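You operate a simulated robot arm through the tools that you are given. There is no shell and no other tool. Be economical: measure what you need, move in short steps, check, and stop when the job is done.

You are at the controls of a simulated robot arm. One attempt, no reset.

Task
Take the brush from the zinc tin and put it on the open bearing.

It is judged by the outcome, as a careful person would: the job done as asked, and still so three seconds after it is handed in. It fails if anything else is knocked over, pushed out of place, dropped, spilled or broken.

Robot
A 6-joint arm with a two-finger parallel gripper, fixed in place. Base frame: the origin is at the foot of the arm, x ahead of it, y to its left, z up; the work surface is at about z = 880. Lengths are in mm, angles in degrees, forces in N, time in s.
With the tool pointing down near the work surface it reaches from about 260 to 660 mm from the base axis. Its first joint turns from -66.0 to 66.0 degrees. Payload 2.9 kg.
The TCP is the grasp point between the finger pads, 30 mm short of the fingertips. In the tool frame z runs along the fingers and y along their closing line. The gripper opens to 110 mm. The fingers are 20 mm wide and 10 mm thick; the gripper's body (48 by 112 mm) begins 55 mm behind the TCP.
Orientation is told as [roll, pitch, yaw] about the base's x, y, z axes, in that order, counted from this pose: with the fingers straight down and closing along the base's y, the tool's x points along the base's -x, its y along +y and its z along -z.

Tools
- The arm moves only by the tool move_arm. Its argument "series" is a list that holds one entry, the list of rows, each a list of 7 numbers: the turn, a rotation vector about the base's x, y, z in degrees, then the shift along the base's x, y, z in mm, then the gripper command, from -1 (fully open) to 1 (shut), values between in proportion. In form: [[[ax, ay, az, tx, ty, tz, gripper], ...]]. A call has 1 to 12 rows; each row is the pose to reach, as a shift and turn from the pose commanded when the call began. A row lasts 0.2 s, in which the tool goes at most 50 mm and 8.6 degrees; a call with a longer step from one row to the next is refused whole, and so is a gripper value outside its range. Where a pose cannot be reached the arm comes as near as it can. A force on the tool above 40 N (or 10 N above the force at the start of the call, whichever is more), or a blocked arm, ends the call early, and 0.2 s more pass. Each finger travels about 108 mm/s and halts on what it meets, pressing with about 21 N; the grip force reading is that of the motor and also rises with nothing between the fingers. The clock runs only during rows and for 0.2 s after the last one: add rows that repeat a pose to give the fingers time. It gives the time, the measured TCP pose, the force on the tool (base axes), the opening and the grip force at its end, in the units of the frame above (readings bear some noise).
- Cameras (640 x 400 px; columns grow to the right, rows downward): "scene" is fixed at [75.4, 429.2, 1387.7]; the picture's right is [-0.70, -0.72, 0.00], its down [-0.33, 0.32, -0.89] and it looks along [0.64, -0.62, -0.45] (base axes); focal length 346 px, centre (320, 200). "wrist" rides on the gripper at [-36, 0, -57] in the tool frame; the picture's right is [0.00, -1.00, 0.00], its down [0.97, 0.00, -0.24] and it looks along [0.24, 0.00, 0.97] (tool axes); focal length 218 px, centre (320, 200).
- camera(camera): a new picture of that camera. The clock stands still meanwhile.
- probe_pixels(camera, pixels): for up to 12 pixels [column, row] of the newest picture of that camera ("zoom" is the newest enlarged one), the place [x, y, z] in the base frame of the surface seen there, good to about 2 mm, but the place of the scene camera against the robot may be out by one fixed shift of up to 18 mm in any direction. The clock stands still meanwhile.
- inspect(camera, box): a new picture of the part [left, top, right, bottom] of that camera's present view, enlarged. The clock stands still meanwhile.
- sign_off(): hands the job in; it is judged then, once.

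Keep the steps short. Do not move on a guess: measure, check each grasp and each placing, and mend mistakes. In all there are 60 turns and 30 pictures (those below and enlarged ones count). Leave the gripper open and the arm clear of the work at the hand-in unless told otherwise, and finish with a single line.

The tools are called by a JSON object that holds its "fn" and its "kwargs". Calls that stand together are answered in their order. move_arm: Moves the arm, as the interface text tells. Its arguments: {"type":"object","properties":{"series":{"type":"array"}},"required":["series"]} The other tools are called the same way: camera (camera) takes a picture; probe_pixels (camera, pixels) gives the place of the surface under pixels of a picture; inspect (camera, box) takes an enlarged picture of a part of a camera's view; sign_off () hands the job in.

At the start:

```text
clock: 0.0
eef_pos: [455.6, 155.9, 1177.7]
tcp_rot: [0.0, 0.1, 0.0]
contact_force: [-0.1, -0.1, -0.2]
gripper_width: 109.9
grasp_force: 0.0
```

scene: 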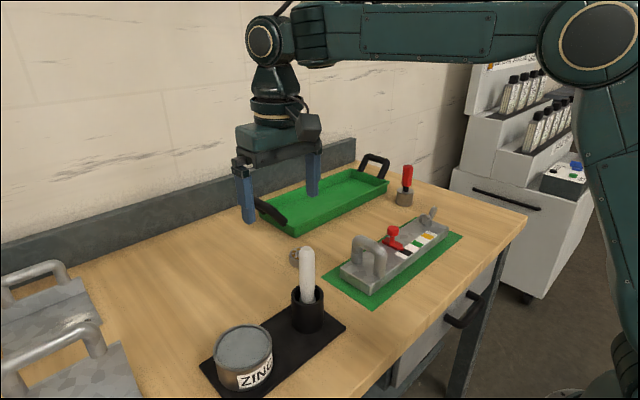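
wrist: 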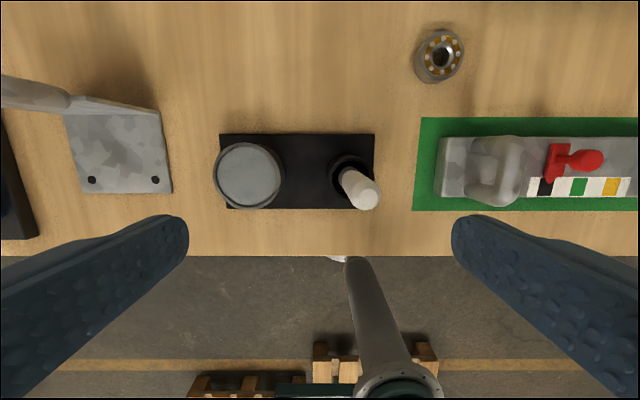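

I see a tin labelled ZINC around scene (245,358), a black cup holding a white stick at (308,290), and something bearing-like near (295,257). I'll enlarge both views to find out what each one is.

{"fn": "inspect", "kwargs": {"camera": "scene", "box": [190, 230, 360, 400]}}

{"fn": "inspect", "kwargs": {"camera": "wrist", "box": [200, 10, 480, 220]}}

```text
2.35 times, centred on (275, 315) of scene
```

zoom: 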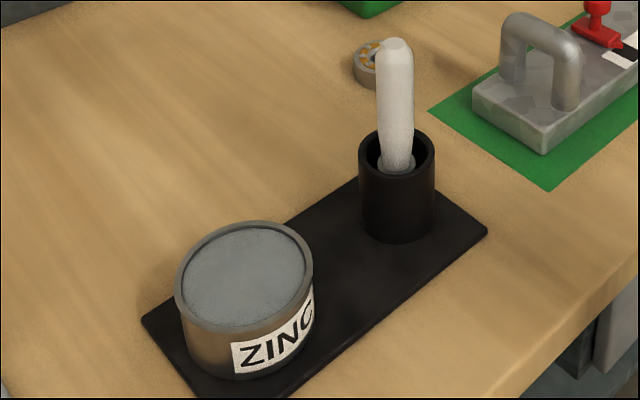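

```text
1.90 times, centred on (340, 115) of wrist
```

zoom: 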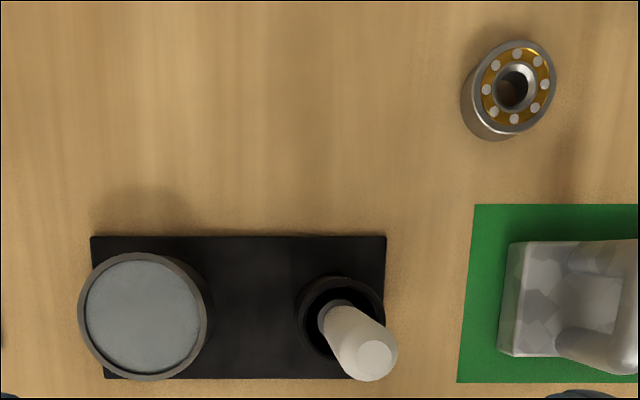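

The tin at left is labelled ZINC and has no brush standing in it. The white-handled stick stands in the black cup on the same black mat. There is also a red-handled item at scene (405,185), so I'll look at that and at the rest of the bench before choosing.

{"fn": "inspect", "kwargs": {"camera": "scene", "box": [330, 140, 470, 290]}}

{"fn": "inspect", "kwargs": {"camera": "scene", "box": [380, 155, 430, 215]}}

{"fn": "inspect", "kwargs": {"camera": "scene", "box": [0, 240, 160, 400]}}

```text
2.67 times, centred on (400, 215) of scene
```

zoom: 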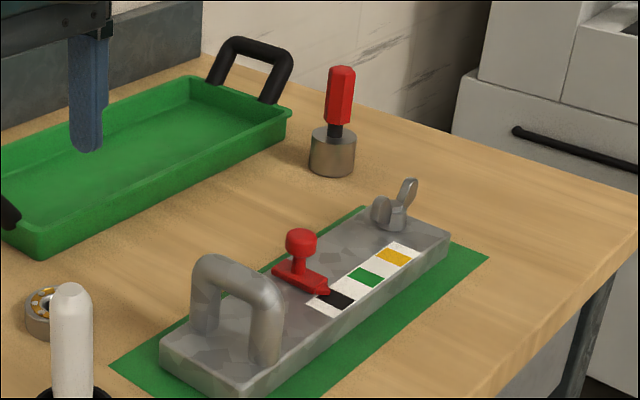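

```text
6.67 times, centred on (405, 185) of scene
```

zoom: 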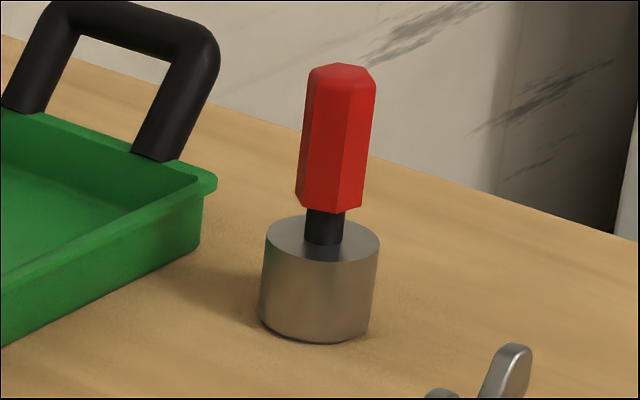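

```text
2.50 times, centred on (80, 320) of scene
```

zoom: 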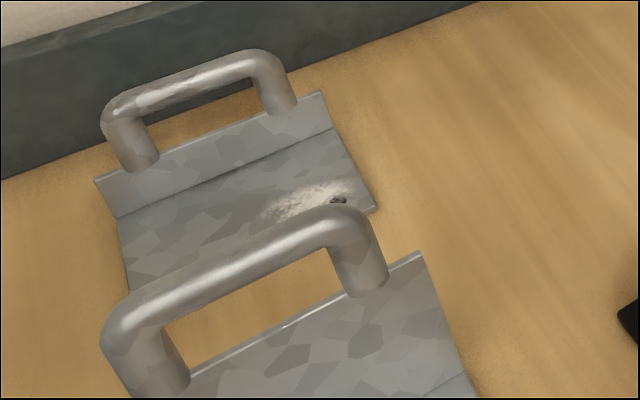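

The red-handled item is a solid metal-footed tool, not a brush. The only brush-like object is the white-handled one in the cup next to the zinc tin. I'll measure that brush, the cup and the bearing from the wrist picture.

{"fn": "probe_pixels", "kwargs": {"camera": "wrist", "pixels": [[364, 194], [352, 178], [344, 171], [350, 157], [334, 180], [373, 170], [441, 53], [441, 33], [459, 46], [424, 62], [445, 72], [400, 100]]}}

{"fn": "probe_pixels", "kwargs": {"camera": "scene", "pixels": [[307, 250], [307, 270], [307, 290], [301, 296], [322, 296], [308, 285], [308, 325], [294, 257], [330, 335], [246, 342]]}}

```text
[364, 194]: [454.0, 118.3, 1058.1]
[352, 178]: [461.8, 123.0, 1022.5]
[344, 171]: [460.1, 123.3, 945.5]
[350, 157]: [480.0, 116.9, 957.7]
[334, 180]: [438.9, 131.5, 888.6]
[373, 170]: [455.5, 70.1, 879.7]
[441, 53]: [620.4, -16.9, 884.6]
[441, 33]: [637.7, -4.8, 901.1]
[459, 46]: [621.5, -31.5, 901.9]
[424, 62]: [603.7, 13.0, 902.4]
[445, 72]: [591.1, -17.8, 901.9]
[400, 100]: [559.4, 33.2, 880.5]
```

```text
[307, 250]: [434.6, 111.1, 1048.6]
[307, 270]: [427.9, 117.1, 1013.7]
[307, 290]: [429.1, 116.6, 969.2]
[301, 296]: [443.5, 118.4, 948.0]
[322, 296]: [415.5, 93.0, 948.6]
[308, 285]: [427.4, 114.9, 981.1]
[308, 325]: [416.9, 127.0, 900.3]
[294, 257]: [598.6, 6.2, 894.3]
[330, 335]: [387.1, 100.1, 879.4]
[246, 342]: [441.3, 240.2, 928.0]
```

Measured from the wrist camera:
- **Brush:** its handle stands near (457,120), with its top at z≈1058.
- **Cup:** the rim is at z≈950.
- **Bearing:** centred near (615,-9), top at z≈902, about 50 mm across.

My plan is to tilt the tool horizontal, pointing +x, and grip the upright handle from the side. When I tilt back down, the brush will then lie level. First I'll tilt high above everything, lining up in y.

{"fn": "move_arm", "kwargs": {"series": [[[0, -8, 0, -5, -3, 0, -1], [0, -16, 0, -10, -6, 0, -1], [0, -24, 0, -15, -10, 0, -1], [0, -32, 0, -20, -15, 0, -1], [0, -40, 0, -25, -20, 0, -1], [0, -48, 0, -30, -25, 0, -1], [0, -56, 0, -35, -30, 0, -1], [0, -64, 0, -40, -33, 0, -1], [0, -72, 0, -45, -35, 0, -1], [0, -80, 0, -50, -36, 0, -1], [0, -88, 0, -50, -36, 0, -1], [0, -90, 0, -50, -36, 0, -1]]]}}

```text
clock: 2.6
eef_pos: [405.8, 119.5, 1177.8]
tcp_rot: [-166.8, -89.9, 166.9]
contact_force: [0.0, 0.0, -0.1]
gripper_width: 110.0
grasp_force: 0.0
```

The horizontal pose is reached at (406,120,1178). I'll look forward with the wrist camera and recheck the scene.

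{"fn": "camera", "kwargs": {"camera": "wrist"}}

{"fn": "camera", "kwargs": {"camera": "scene"}}

```text
22 pictures are left
```

wrist: 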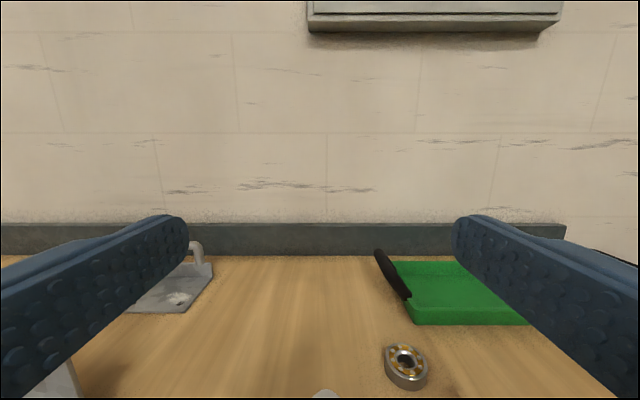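

```text
21 pictures are left
```

scene: 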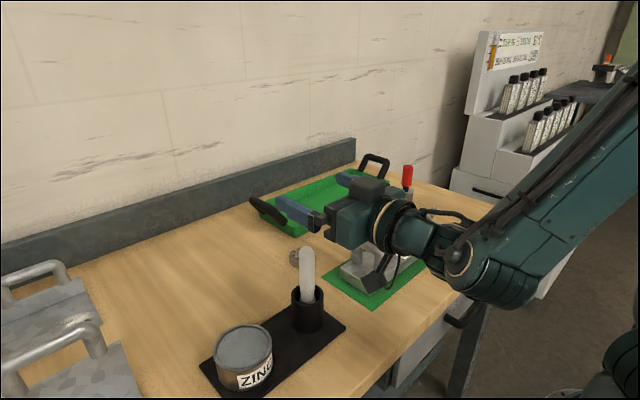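

Looking forward, the bearing shows at (405,366), the tray beyond it at right and its black handle at (393,275). I'll measure these.

{"fn": "probe_pixels", "kwargs": {"camera": "wrist", "pixels": [[403, 345], [405, 358], [406, 374], [425, 359], [386, 357], [407, 388], [378, 252], [406, 297], [415, 320], [327, 396], [300, 252], [300, 390]]}}

{"fn": "probe_pixels", "kwargs": {"camera": "scene", "pixels": [[307, 250], [303, 268], [313, 268], [304, 285], [314, 285], [380, 265], [344, 272], [308, 304], [292, 292], [323, 300], [322, 288]]}}

```text
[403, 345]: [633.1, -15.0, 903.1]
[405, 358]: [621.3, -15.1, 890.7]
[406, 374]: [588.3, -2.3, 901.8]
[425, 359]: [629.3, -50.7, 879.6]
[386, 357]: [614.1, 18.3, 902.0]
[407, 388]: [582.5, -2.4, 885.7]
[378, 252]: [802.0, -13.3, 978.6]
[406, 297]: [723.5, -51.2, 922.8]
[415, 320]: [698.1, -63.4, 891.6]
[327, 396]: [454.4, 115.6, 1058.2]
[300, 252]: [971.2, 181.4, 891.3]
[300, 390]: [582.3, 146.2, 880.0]
```

```text
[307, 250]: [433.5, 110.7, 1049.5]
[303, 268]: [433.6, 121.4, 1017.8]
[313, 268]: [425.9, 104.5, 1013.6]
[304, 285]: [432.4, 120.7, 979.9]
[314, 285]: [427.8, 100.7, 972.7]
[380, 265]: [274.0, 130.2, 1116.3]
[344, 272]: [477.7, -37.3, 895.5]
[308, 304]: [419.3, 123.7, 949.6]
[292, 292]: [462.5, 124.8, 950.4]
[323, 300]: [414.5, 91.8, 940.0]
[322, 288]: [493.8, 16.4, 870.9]
```

The bearing centre is about (612,-7) with its top at z≈902. The brush axis is about (453,116) and vertical. Before lowering I'll check where the arm's lower parts are relative to the bench edge (x≈303).

{"fn": "probe_pixels", "kwargs": {"camera": "scene", "pixels": [[375, 284], [385, 290], [425, 268], [445, 275], [465, 292], [490, 307], [510, 300], [345, 248], [460, 310]]}}

```text
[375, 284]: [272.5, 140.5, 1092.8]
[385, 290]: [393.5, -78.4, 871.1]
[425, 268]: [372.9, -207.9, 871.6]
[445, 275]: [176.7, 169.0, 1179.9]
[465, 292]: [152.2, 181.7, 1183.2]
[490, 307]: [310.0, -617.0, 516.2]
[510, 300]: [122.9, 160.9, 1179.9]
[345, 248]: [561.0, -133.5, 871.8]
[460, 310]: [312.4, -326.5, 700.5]
```

The lowest part of the arm, a cable bracket, hangs about 80 mm below the TCP. At TCP z≈990 it still clears the bench. I'll lower with the fingers open and straddling the brush.

{"fn": "move_arm", "kwargs": {"series": [[[0, 0, 0, 15, -2, -20, -1], [0, 0, 0, 29, -3.5, -50, -1], [0, 0, 0, 29, -3.5, -80, -1], [0, 0, 0, 29, -3.5, -105, -1], [0, 0, 0, 29, -3.5, -130, -1], [0, 0, 0, 29, -3.5, -130, -1]]]}}

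{"fn": "camera", "kwargs": {"camera": "wrist"}}

{"fn": "camera", "kwargs": {"camera": "scene"}}

```text
clock: 4.0
eef_pos: [437.1, 115.1, 1108.4]
tcp_rot: [-6.4, -89.8, 6.6]
contact_force: [-0.2, -0.4, 0.4]
gripper_width: 110.2
grasp_force: 0.1
out of reach, approached as far as the arm can: row 3, 4, 5, 6
```

```text
20 pictures are left
```

wrist: 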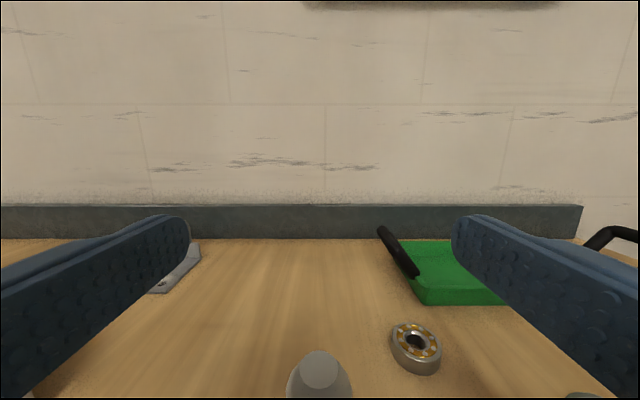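

```text
19 pictures are left
```

scene: 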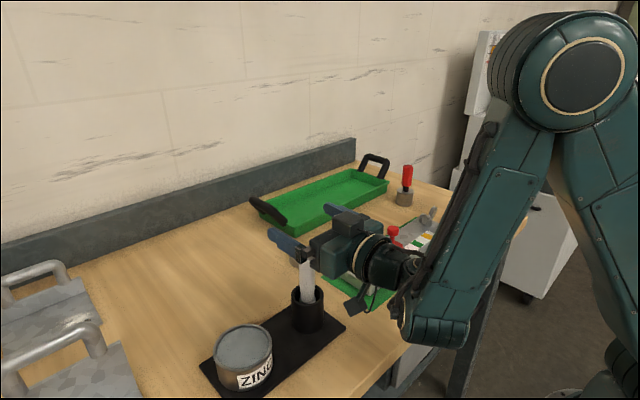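

The arm cannot keep the tool horizontal below z≈1108 when it points straight out. I'll raise it and swing the approach 45°, so the tool points (+x,-y) and the wrist sits farther from the base, then check the pose.

{"fn": "move_arm", "kwargs": {"series": [[[0, 0, 0, 0, 0, 30, -1], [0, 0, -8, 1, 2, 60, -1], [0, 0, -16, 2, 5, 60, -1], [0, 0, -24, 3, 7, 60, -1], [0, 0, -32, 4, 9, 60, -1], [0, 0, -40, 4.5, 11, 60, -1], [0, 0, -45, 5, 13, 60, -1], [0, 0, -45, 5, 13, 60, -1]]]}}

```text
clock: 5.8
eef_pos: [489.5, 78.4, 1171.1]
tcp_rot: [0.0, -87.2, -42.8]
contact_force: [-0.4, 0.3, -0.6]
gripper_width: 110.3
grasp_force: 0.1
out of reach, approached as far as the arm can: row 5, 6, 7, 8
```

That swing is limited, so I'll return to pointing along +x. After that I'll use a partial tilt of about 65°, which keeps the wrist higher and in reach.

{"fn": "move_arm", "kwargs": {"series": [[[0, 0, 8, -9, 7, 0, -1], [0, 0, 16, -18, 14, 0, -1], [0, 0, 24, -28, 21, 0, -1], [0, 0, 32, -38, 28, 0, -1], [0, 0, 40, -47, 35, 0, -1], [0, 0, 42.8, -52, 37.6, 0, -1], [0, 0, 42.8, -52, 37.6, 0, -1]]]}}

```text
clock: 7.4
eef_pos: [438.7, 115.2, 1169.3]
tcp_rot: [1.0, -87.2, -0.9]
contact_force: [0.8, -0.2, 0.5]
gripper_width: 110.0
grasp_force: 0.0
```

Back at (439,115,1169), pointing +x. Now I'll tilt to about -65° and lower partway to z≈1080.

{"fn": "move_arm", "kwargs": {"series": [[[0, 7.5, 0, 0, 0, 0, -1], [0, 15, 0, 0, 0, 0, -1], [0, 22, 0, -1, 1, 0, -1], [0, 22, 0, -2, 1, -30, -1], [0, 22, 0, -2, 1, -60, -1], [0, 22, 0, -2, 1, -90, -1], [0, 22, 0, -2, 1, -90, -1]]]}}

{"fn": "camera", "kwargs": {"camera": "wrist"}}

```text
clock: 9.0
eef_pos: [436.4, 117.8, 1079.5]
tcp_rot: [0.2, -65.3, 0.0]
contact_force: [0.5, 1.0, -0.2]
gripper_width: 109.9
grasp_force: 0.1
```

```text
18 pictures are left
```

wrist: 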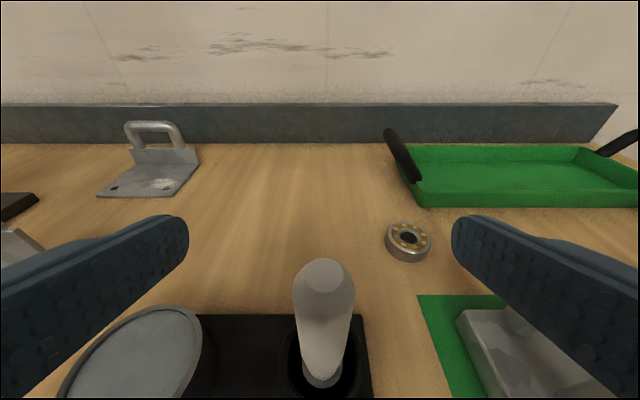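

The tilt is good. The brush top is at (325,275) and its neck at (323,375), both between the fingers. I'll measure the brush axis, the cup rim, the bearing and the plate.

{"fn": "probe_pixels", "kwargs": {"camera": "wrist", "pixels": [[325, 276], [325, 310], [323, 345], [322, 376], [303, 320], [346, 320], [288, 345], [408, 225], [407, 246], [418, 296], [462, 315], [408, 238]]}}

```text
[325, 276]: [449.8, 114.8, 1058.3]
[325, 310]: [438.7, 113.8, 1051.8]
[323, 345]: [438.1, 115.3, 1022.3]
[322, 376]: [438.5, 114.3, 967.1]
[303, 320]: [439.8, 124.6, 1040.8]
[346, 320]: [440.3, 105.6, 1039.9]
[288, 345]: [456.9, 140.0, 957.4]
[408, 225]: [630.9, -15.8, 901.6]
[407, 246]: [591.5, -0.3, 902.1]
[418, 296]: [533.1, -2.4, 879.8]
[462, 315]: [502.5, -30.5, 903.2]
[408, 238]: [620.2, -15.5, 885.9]
```

The brush axis is about (451,115), the handle is about 26 mm thick, and the cup rim is at z≈957. I'll lower to TCP z≈1000, which leaves the fingertips about 20 mm above the rim.

{"fn": "move_arm", "kwargs": {"series": [[[0, 0, 0, -1, -2, -25, -1], [0, 0, 0, -1, -2, -50, -1], [0, 0, 0, -1, -2, -70, -1], [0, 0, 0, -1, -2, -79, -1], [0, 0, 0, -1, -2, -79, -1]]]}}

{"fn": "camera", "kwargs": {"camera": "wrist"}}

{"fn": "camera", "kwargs": {"camera": "scene"}}

```text
clock: 10.2
eef_pos: [435.5, 114.0, 1000.3]
tcp_rot: [0.2, -65.1, 0.0]
contact_force: [-0.3, 0.2, -0.5]
gripper_width: 109.9
grasp_force: 0.1
```

```text
17 pictures are left
```

wrist: 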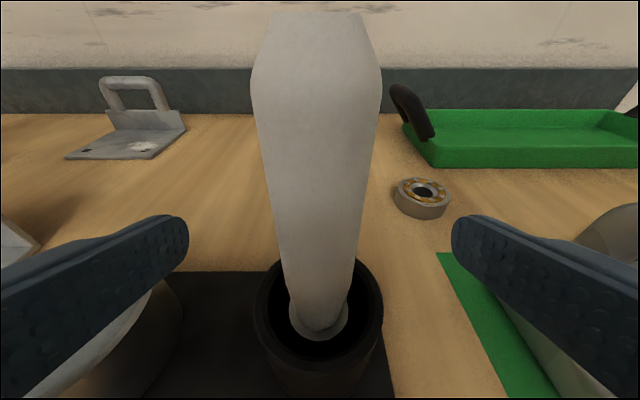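

```text
16 pictures are left
```

scene: 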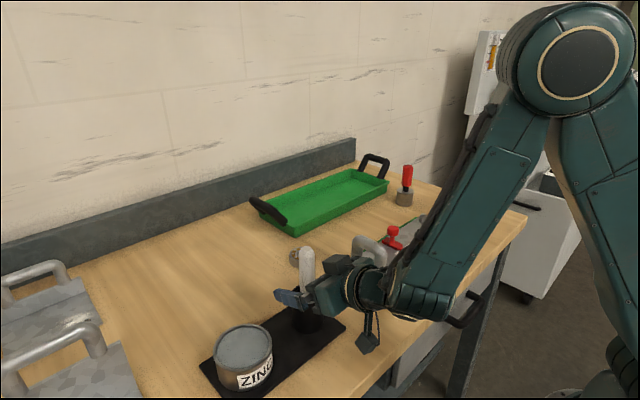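

The handle is centred between the fingers and well above the cup. I'll try a bit more tilt (to about 73°) around the grip point, then close.

{"fn": "move_arm", "kwargs": {"series": [[[0, -4, 0, -0.5, 1, -1, -1], [0, -8, 0, -1, 1, -2, -1], [0, -8, 0, -1, 1, -2, -1]]]}}

```text
clock: 11.0
eef_pos: [434.4, 115.6, 997.9]
tcp_rot: [0.1, -73.1, 0.0]
contact_force: [0.9, -0.3, 0.1]
gripper_width: 110.1
grasp_force: 0.0
```

That worked, so I'll try 7° more.

{"fn": "move_arm", "kwargs": {"series": [[[0, -4, 0, 0, 0, -1, -1], [0, -7, 0, 0, 0, -2, -1], [0, -7, 0, 0, 0, -2, -1]]]}}

```text
clock: 11.8
eef_pos: [435.6, 115.7, 996.6]
tcp_rot: [0.1, -77.2, -0.1]
contact_force: [-0.6, 0.2, 0.4]
gripper_width: 109.9
grasp_force: 0.0
out of reach, approached as far as the arm can: row 2, 3
```

The limit is about 77°, which is enough. Now I'll close on the handle.

{"fn": "move_arm", "kwargs": {"series": [[[0, 0, 0, 0, 0, 0, -0.4], [0, 0, 0, 0, 0, 0, 0.2], [0, 0, 0, 0, 0, 0, 0.6], [0, 0, 0, 0, 0, 0, 1], [0, 0, 0, 0, 0, 0, 1], [0, 0, 0, 0, 0, 0, 1]]]}}

{"fn": "camera", "kwargs": {"camera": "wrist"}}

```text
clock: 13.2
eef_pos: [434.4, 115.6, 996.9]
tcp_rot: [0.1, -77.2, -0.1]
contact_force: [-1.3, 1.0, 0.2]
gripper_width: 24.7
grasp_force: 21.3
```

```text
15 pictures are left
```

wrist: 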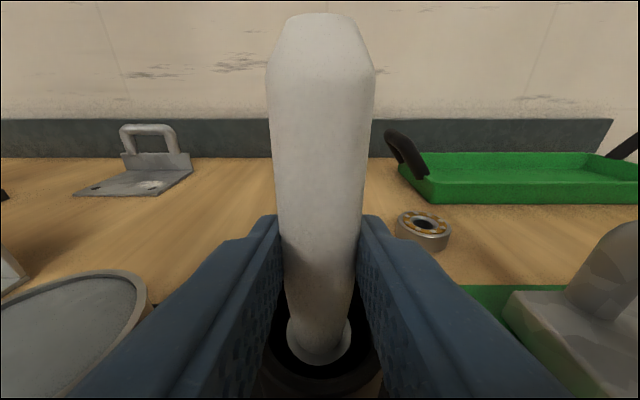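

The handle is held: width 24.7 mm, grip 21 N. I'll lift straight up by 130 mm, moving slowly at first.

{"fn": "move_arm", "kwargs": {"series": [[[0, 0, 0, 0, 0, 8, 1], [0, 0, 0, 0, 0, 20, 1], [0, 0, 0, 0, 0, 40, 1], [0, 0, 0, 0, 0, 60, 1], [0, 0, 0, 0, 0, 85, 1], [0, 0, 0, 0, 0, 110, 1], [0, 0, 0, 0, 0, 130, 1], [0, 0, 0, 0, 0, 130, 1]]]}}

{"fn": "inspect", "kwargs": {"camera": "scene", "box": [220, 160, 400, 350]}}

```text
clock: 15.0
eef_pos: [433.5, 113.9, 1125.1]
tcp_rot: [0.1, -77.2, 0.0]
contact_force: [0.2, -0.5, -0.4]
gripper_width: 26.3
grasp_force: 20.3
```

```text
2.11 times, centred on (310, 255) of scene
```

zoom: 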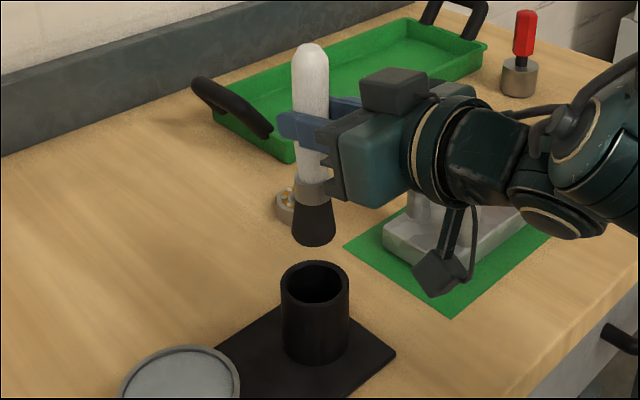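

The brush is out of the cup, with a white handle, a grey ferrule and black bristles flaring to a flat base. It can stand on its flat base on the bearing, just as it stood in the cup. I'll measure its parts, the hanging cable box at zoom (440,270), and the plate's handle.

{"fn": "probe_pixels", "kwargs": {"camera": "zoom", "pixels": [[310, 50], [312, 95], [312, 190], [295, 234], [333, 234], [314, 240], [438, 292], [420, 270], [418, 210], [395, 235], [286, 200], [360, 270]]}}

{"fn": "camera", "kwargs": {"camera": "wrist"}}

```text
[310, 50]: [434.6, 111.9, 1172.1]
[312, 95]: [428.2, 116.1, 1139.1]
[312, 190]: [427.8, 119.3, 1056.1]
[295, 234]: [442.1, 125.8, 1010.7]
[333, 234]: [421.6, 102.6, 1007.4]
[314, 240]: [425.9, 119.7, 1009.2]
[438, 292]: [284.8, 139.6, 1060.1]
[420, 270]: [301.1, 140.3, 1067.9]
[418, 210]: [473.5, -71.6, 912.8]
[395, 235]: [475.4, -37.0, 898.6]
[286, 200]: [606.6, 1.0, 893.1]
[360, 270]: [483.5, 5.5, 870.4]
```

```text
13 pictures are left
```

wrist: 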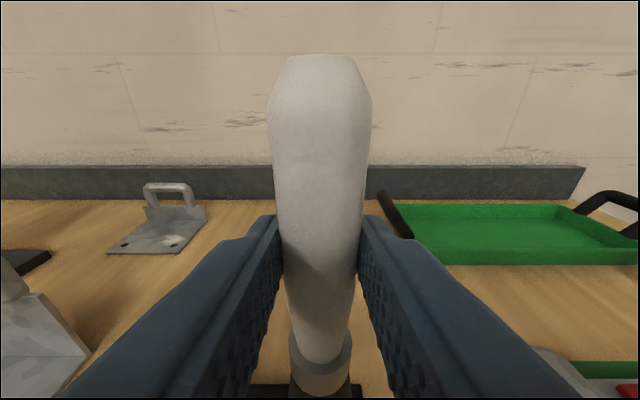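

In my frame the brush base is now at z≈1017, 108 mm below the TCP, and the brush is about 169 mm long with a base about 32 mm across. The bearing centre fits to (613,-6.5) with radius 25. I'll carry the brush upright at this height while yawing -30°, so the arm and cable box stay clear of the plate.

{"fn": "move_arm", "kwargs": {"series": [[[0, 0, -3, 16, -11, 2, 1], [0, 0, -6, 34, -23, 4, 1], [0, 0, -9, 52, -36, 4, 1], [0, 0, -12, 70, -48, 4, 1], [0, 0, -15, 88, -60, 4, 1], [0, 0, -18, 106, -72, 4, 1], [0, 0, -21, 124, -85, 4, 1], [0, 0, -24, 140, -96, 4, 1], [0, 0, -27, 153, -106, 4, 1], [0, 0, -30, 161, -111, 4, 1], [0, 0, -30, 164, -113, 4, 1], [0, 0, -30, 164, -113, 4, 1]]]}}

{"fn": "camera", "kwargs": {"camera": "scene"}}

{"fn": "camera", "kwargs": {"camera": "wrist"}}

```text
clock: 17.6
eef_pos: [597.5, 2.2, 1128.6]
tcp_rot: [0.3, -77.2, -30.1]
contact_force: [0.4, 0.1, -1.2]
gripper_width: 26.1
grasp_force: 21.5
```

```text
12 pictures are left
```

scene: 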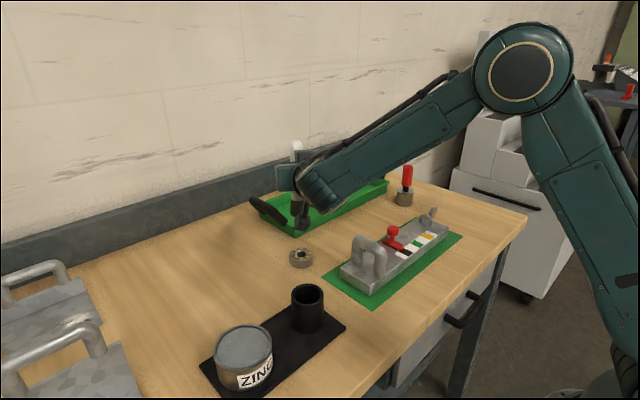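

```text
11 pictures are left
```

wrist: 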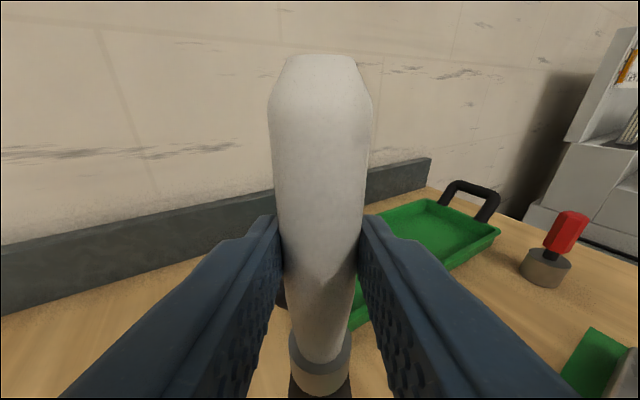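

The brush is above the bearing, upright. I'll check the alignment of its base with the bearing in one enlarged scene view.

{"fn": "inspect", "kwargs": {"camera": "scene", "box": [255, 130, 375, 280]}}

```text
2.67 times, centred on (315, 205) of scene
```

zoom: 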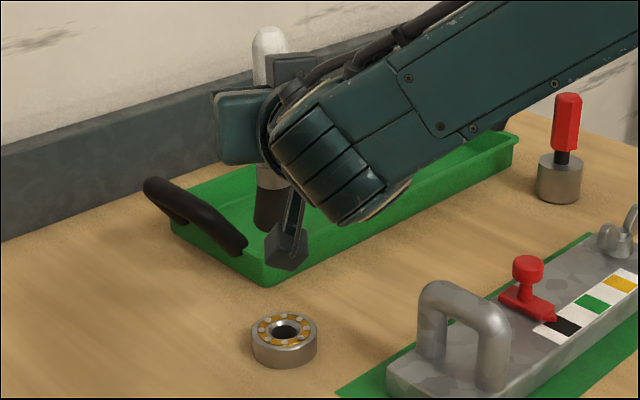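

I'll measure the bristle base's front edge, several bearing rim points, and the hanging box's lowest point.

{"fn": "probe_pixels", "kwargs": {"camera": "zoom", "pixels": [[256, 222], [270, 230], [257, 175], [270, 190], [253, 334], [316, 334], [285, 312], [284, 348], [287, 268], [300, 266], [460, 288], [270, 334]]}}

```text
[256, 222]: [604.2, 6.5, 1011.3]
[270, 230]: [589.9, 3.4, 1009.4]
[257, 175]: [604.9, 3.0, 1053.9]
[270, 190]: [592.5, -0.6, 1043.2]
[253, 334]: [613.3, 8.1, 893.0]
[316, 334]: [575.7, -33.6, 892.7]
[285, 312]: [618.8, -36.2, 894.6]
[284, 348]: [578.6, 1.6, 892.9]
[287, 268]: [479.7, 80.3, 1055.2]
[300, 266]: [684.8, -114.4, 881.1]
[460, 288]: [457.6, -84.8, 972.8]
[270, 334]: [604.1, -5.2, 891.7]
```

In the scene frame the brush base sits about (2,5) mm off the bearing centre, so I'll correct that. Before going down I'll check that the underside of the wrist housing clears the cup, since the housing lies over it.

{"fn": "probe_pixels", "kwargs": {"camera": "zoom", "pixels": [[345, 220], [320, 205], [370, 212], [395, 195], [330, 160], [285, 130], [275, 245], [293, 200], [240, 162], [220, 150]]}}

```text
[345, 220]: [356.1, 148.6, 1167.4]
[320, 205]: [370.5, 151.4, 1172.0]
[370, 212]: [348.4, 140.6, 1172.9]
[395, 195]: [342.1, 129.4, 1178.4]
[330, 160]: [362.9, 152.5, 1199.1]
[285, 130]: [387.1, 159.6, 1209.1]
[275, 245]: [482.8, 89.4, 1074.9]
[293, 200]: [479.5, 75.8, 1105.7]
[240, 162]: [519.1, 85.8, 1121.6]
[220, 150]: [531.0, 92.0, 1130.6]
```

The housing underside is at about 1175, so it will stay far above the cup, and the hanging box passes about 15 mm to the side of it. I'll lower 100 mm with the small correction, ending about 15 mm above the bearing.

{"fn": "move_arm", "kwargs": {"series": [[[0, 0, 0, -2, -4, -20, 1], [0, 0, 0, -2, -4, -45, 1], [0, 0, 0, -2, -4, -70, 1], [0, 0, 0, -2, -4, -90, 1], [0, 0, 0, -2, -4, -100, 1], [0, 0, 0, -2, -4, -100, 1]]]}}

{"fn": "inspect", "kwargs": {"camera": "scene", "box": [250, 180, 370, 310]}}

```text
clock: 19.0
eef_pos: [596.3, -0.4, 1029.8]
tcp_rot: [0.2, -77.2, -30.0]
contact_force: [0.0, -0.4, -0.2]
gripper_width: 26.1
grasp_force: 21.3
```

```text
3.08 times, centred on (310, 245) of scene
```

zoom: 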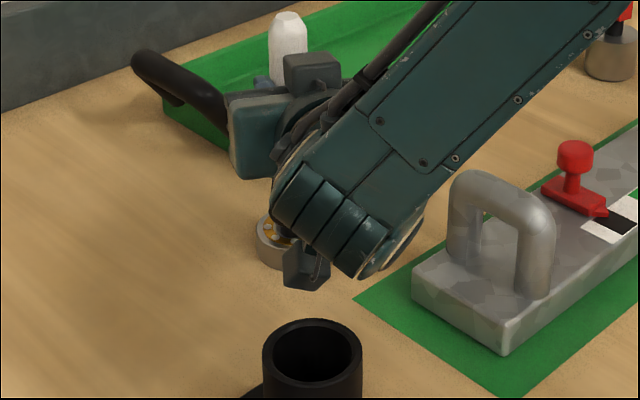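

The hanging box hides the contact from the scene camera. The wrist camera should see the base near its bottom edge.

{"fn": "camera", "kwargs": {"camera": "wrist"}}

```text
8 pictures are left
```

wrist: 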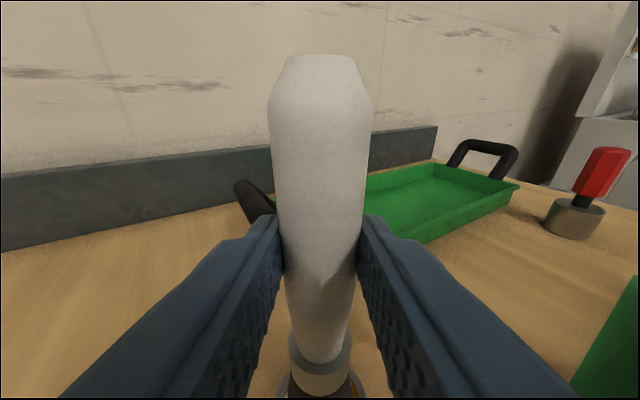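

Behind the ferrule the bearing shows at the bottom edge, spanning about columns 279–363. I'll enlarge it.

{"fn": "inspect", "kwargs": {"camera": "wrist", "box": [256, 320, 384, 400]}}

```text
5.00 times, centred on (320, 360) of wrist
```

zoom: 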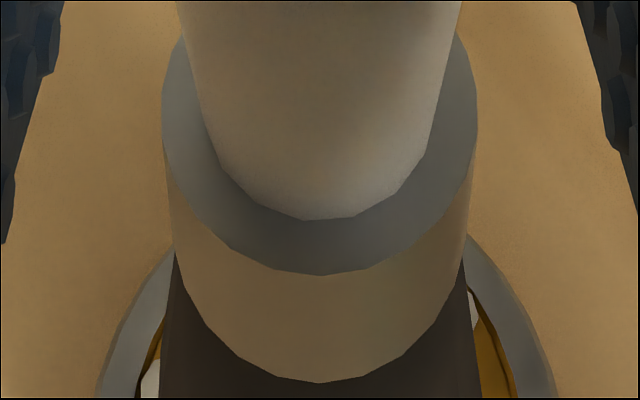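

Sideways it is centred within about 1 mm: bearing 98–555, bristles 160–483. For the fore-aft check I'll measure points on the bearing rim and the ferrule.

{"fn": "probe_pixels", "kwargs": {"camera": "zoom", "pixels": [[130, 340], [108, 390], [545, 390], [520, 340], [160, 275], [490, 270], [320, 375], [320, 280], [320, 268], [180, 300], [460, 300], [320, 395]]}}

```text
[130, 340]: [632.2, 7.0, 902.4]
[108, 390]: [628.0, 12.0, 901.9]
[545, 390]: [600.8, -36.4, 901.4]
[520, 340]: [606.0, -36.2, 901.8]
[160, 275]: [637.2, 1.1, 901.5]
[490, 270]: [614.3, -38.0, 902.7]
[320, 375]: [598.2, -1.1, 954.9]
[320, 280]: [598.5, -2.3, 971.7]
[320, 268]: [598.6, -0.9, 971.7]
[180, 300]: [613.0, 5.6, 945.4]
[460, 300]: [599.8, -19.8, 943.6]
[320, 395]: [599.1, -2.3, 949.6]
```

With all the rim points the bearing fits to centre (610.2,-9.7), radius 28. The ferrule axis is at (610.9,-8.4), so alignment is within 1.5 mm. The base should be about 17 mm above the bearing. I'll lower 14 mm with a 1 mm trim.

{"fn": "move_arm", "kwargs": {"series": [[[0, 0, 0, -0.5, -1, -6, 1], [0, 0, 0, -0.5, -1, -11, 1], [0, 0, 0, -0.5, -1, -14, 1], [0, 0, 0, -0.5, -1, -14, 1]]]}}

```text
clock: 20.0
eef_pos: [597.5, -2.2, 1016.9]
tcp_rot: [0.5, -77.5, -30.5]
contact_force: [-2.0, -0.7, 12.2]
gripper_width: 26.0
grasp_force: 20.8
```

Contact came a little earlier than expected, with 12 N upward, so the base is on the bearing. I'll ease up about 1 mm to shed the load and check.

{"fn": "move_arm", "kwargs": {"series": [[[0, 0, 0, 0, 0, 0.5, 1], [0, 0, 0, 0, 0, 1, 1], [0, 0, 0, 0, 0, 1, 1]]]}}

{"fn": "inspect", "kwargs": {"camera": "wrist", "box": [240, 300, 400, 400]}}

```text
clock: 20.8
eef_pos: [595.7, -2.6, 1017.1]
tcp_rot: [0.3, -77.3, -30.3]
contact_force: [2.3, -1.9, 12.5]
gripper_width: 26.1
grasp_force: 20.7
```

```text
4.00 times, centred on (320, 350) of wrist
```

zoom: 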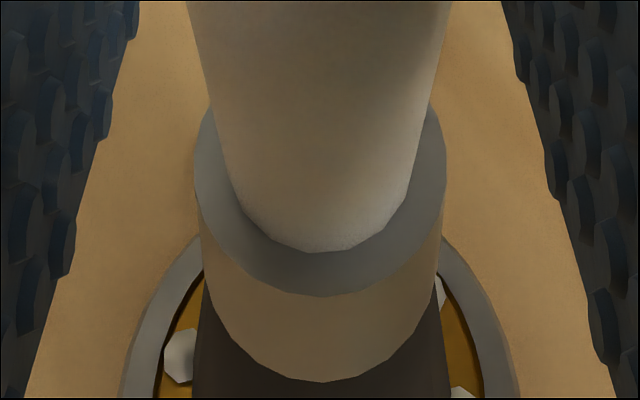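

The base is still centred and still pressing at about 12 N. I'll ease up another 1.5 mm.

{"fn": "move_arm", "kwargs": {"series": [[[0, 0, 0, 0, 0, 0.5, 1], [0, 0, 0, 0, 0, 1, 1], [0, 0, 0, 0, 0, 1, 1]]]}}

```text
clock: 21.6
eef_pos: [596.4, -1.9, 1017.5]
tcp_rot: [0.1, -77.1, -30.1]
contact_force: [1.0, -1.1, 7.5]
gripper_width: 26.4
grasp_force: 21.1
```

{"fn": "move_arm", "kwargs": {"series": [[[0, 0, 0, 0, 0, 0.5, 1], [0, 0, 0, 0, 0, 1, 1], [0, 0, 0, 0, 0, 1, 1]]]}}

```text
clock: 22.4
eef_pos: [595.0, -3.1, 1016.8]
tcp_rot: [-0.2, -77.1, -29.9]
contact_force: [-0.1, -0.1, -1.0]
gripper_width: 26.0
grasp_force: 21.2
```

The force is now about zero, so the base is at or within half a millimetre of the bearing, and the tilt (-77.1) matches the grasp pose. I'll lower 0.4 mm and open slowly.

{"fn": "move_arm", "kwargs": {"series": [[[0, 0, 0, 0, 0, -0.4, 1], [0, 0, 0, 0, 0, -0.4, 0.5], [0, 0, 0, 0, 0, -0.4, 0.45], [0, 0, 0, 0, 0, -0.4, 0.35], [0, 0, 0, 0, 0, -0.4, 0.2], [0, 0, 0, 0, 0, -0.4, 0.1], [0, 0, 0, 0, 0, -0.4, 0.0], [0, 0, 0, 0, 0, -0.4, 0.0]]]}}

{"fn": "camera", "kwargs": {"camera": "wrist"}}

```text
clock: 24.2
eef_pos: [595.8, -2.0, 1018.3]
tcp_rot: [0.3, -77.2, -30.2]
contact_force: [0.3, -0.3, 0.7]
gripper_width: 54.8
grasp_force: 0.1
```

```text
5 pictures are left
```

wrist: 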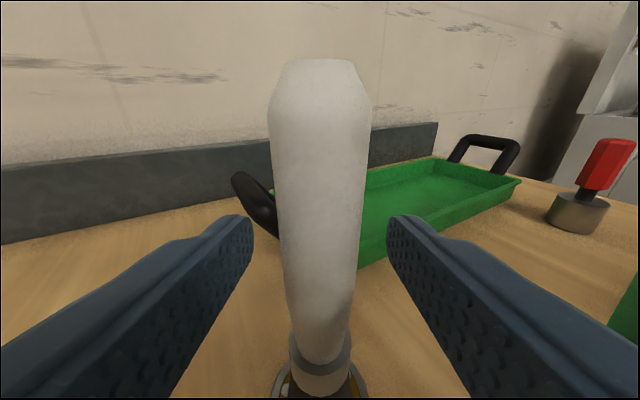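

The brush stands upright and free on the bearing, with fingers clear on both sides. Pulling back now would swing the hanging box into the cup, so I'll open fully and go straight up, with the fingers straddling the handle.

{"fn": "move_arm", "kwargs": {"series": [[[0, 0, 0, 0, 0, 0, -0.4], [0, 0, 0, 0, 0, 0, -0.8], [0, 0, 0, 0, 0, 10, -0.8], [0, 0, 0, 0, 0, 30, -0.8], [0, 0, 0, 0, 0, 55, -0.8], [0, 0, 0, 0, 0, 80, -0.8], [0, 0, 0, 0, 0, 105, -0.8], [0, 0, 0, 0, 0, 130, -0.8], [0, 0, 0, 0, 0, 140, -0.8]]]}}

```text
clock: 26.2
eef_pos: [595.2, -2.2, 1157.7]
tcp_rot: [0.2, -77.2, -30.1]
contact_force: [-0.2, -0.2, 0.2]
gripper_width: 99.4
grasp_force: 0.1
```

I'm above the brush. Now I'll pull back away from it at this height and open fully.

{"fn": "move_arm", "kwargs": {"series": [[[0, 0, 0, -20, 12, 10, -1], [0, 0, 4, -45, 26, 20, -1], [0, 0, 8, -70, 40, 20, -1], [0, 0, 12, -95, 55, 20, -1], [0, 0, 16, -120, 70, 20, -1], [0, 0, 20, -140, 80, 20, -1], [0, 0, 20, -140, 80, 20, -1]]]}}

{"fn": "camera", "kwargs": {"camera": "scene"}}

```text
clock: 27.8
eef_pos: [457.2, 78.0, 1176.2]
tcp_rot: [0.3, -77.3, -10.1]
contact_force: [-0.1, 0.6, -0.4]
gripper_width: 109.8
grasp_force: 0.1
```

```text
4 pictures are left
```

scene: 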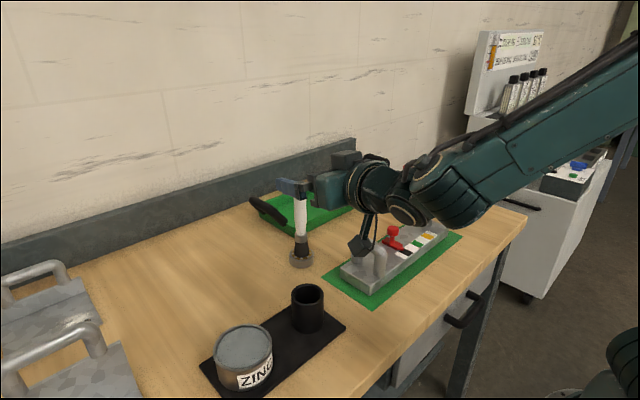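

The brush stands on the bearing at scene (300,255), and everything else is in place. I'll take one close look to confirm that it is seated and steady.

{"fn": "inspect", "kwargs": {"camera": "scene", "box": [260, 180, 350, 280]}}

```text
4.00 times, centred on (305, 230) of scene
```

zoom: 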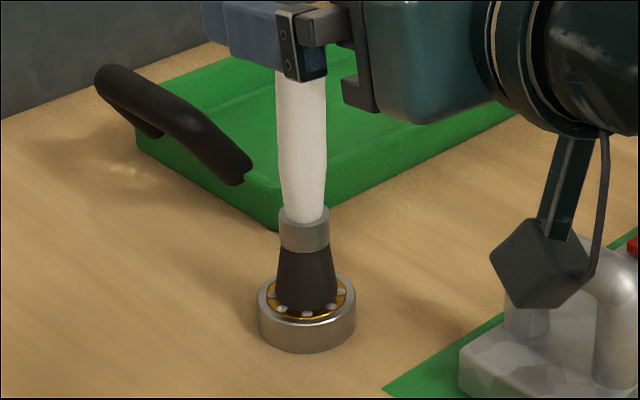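

The brush is upright and centred on the bearing face, the gripper is open and clear, and nothing else has moved. Handing in.

{"fn": "sign_off", "kwargs": {}}

```text
The job is handed in.
```

The brush, which was in the black cup beside the zinc tin and not in the tin itself, now stands upright on its bristles, centred on the open bearing, with the gripper open and the arm clear.
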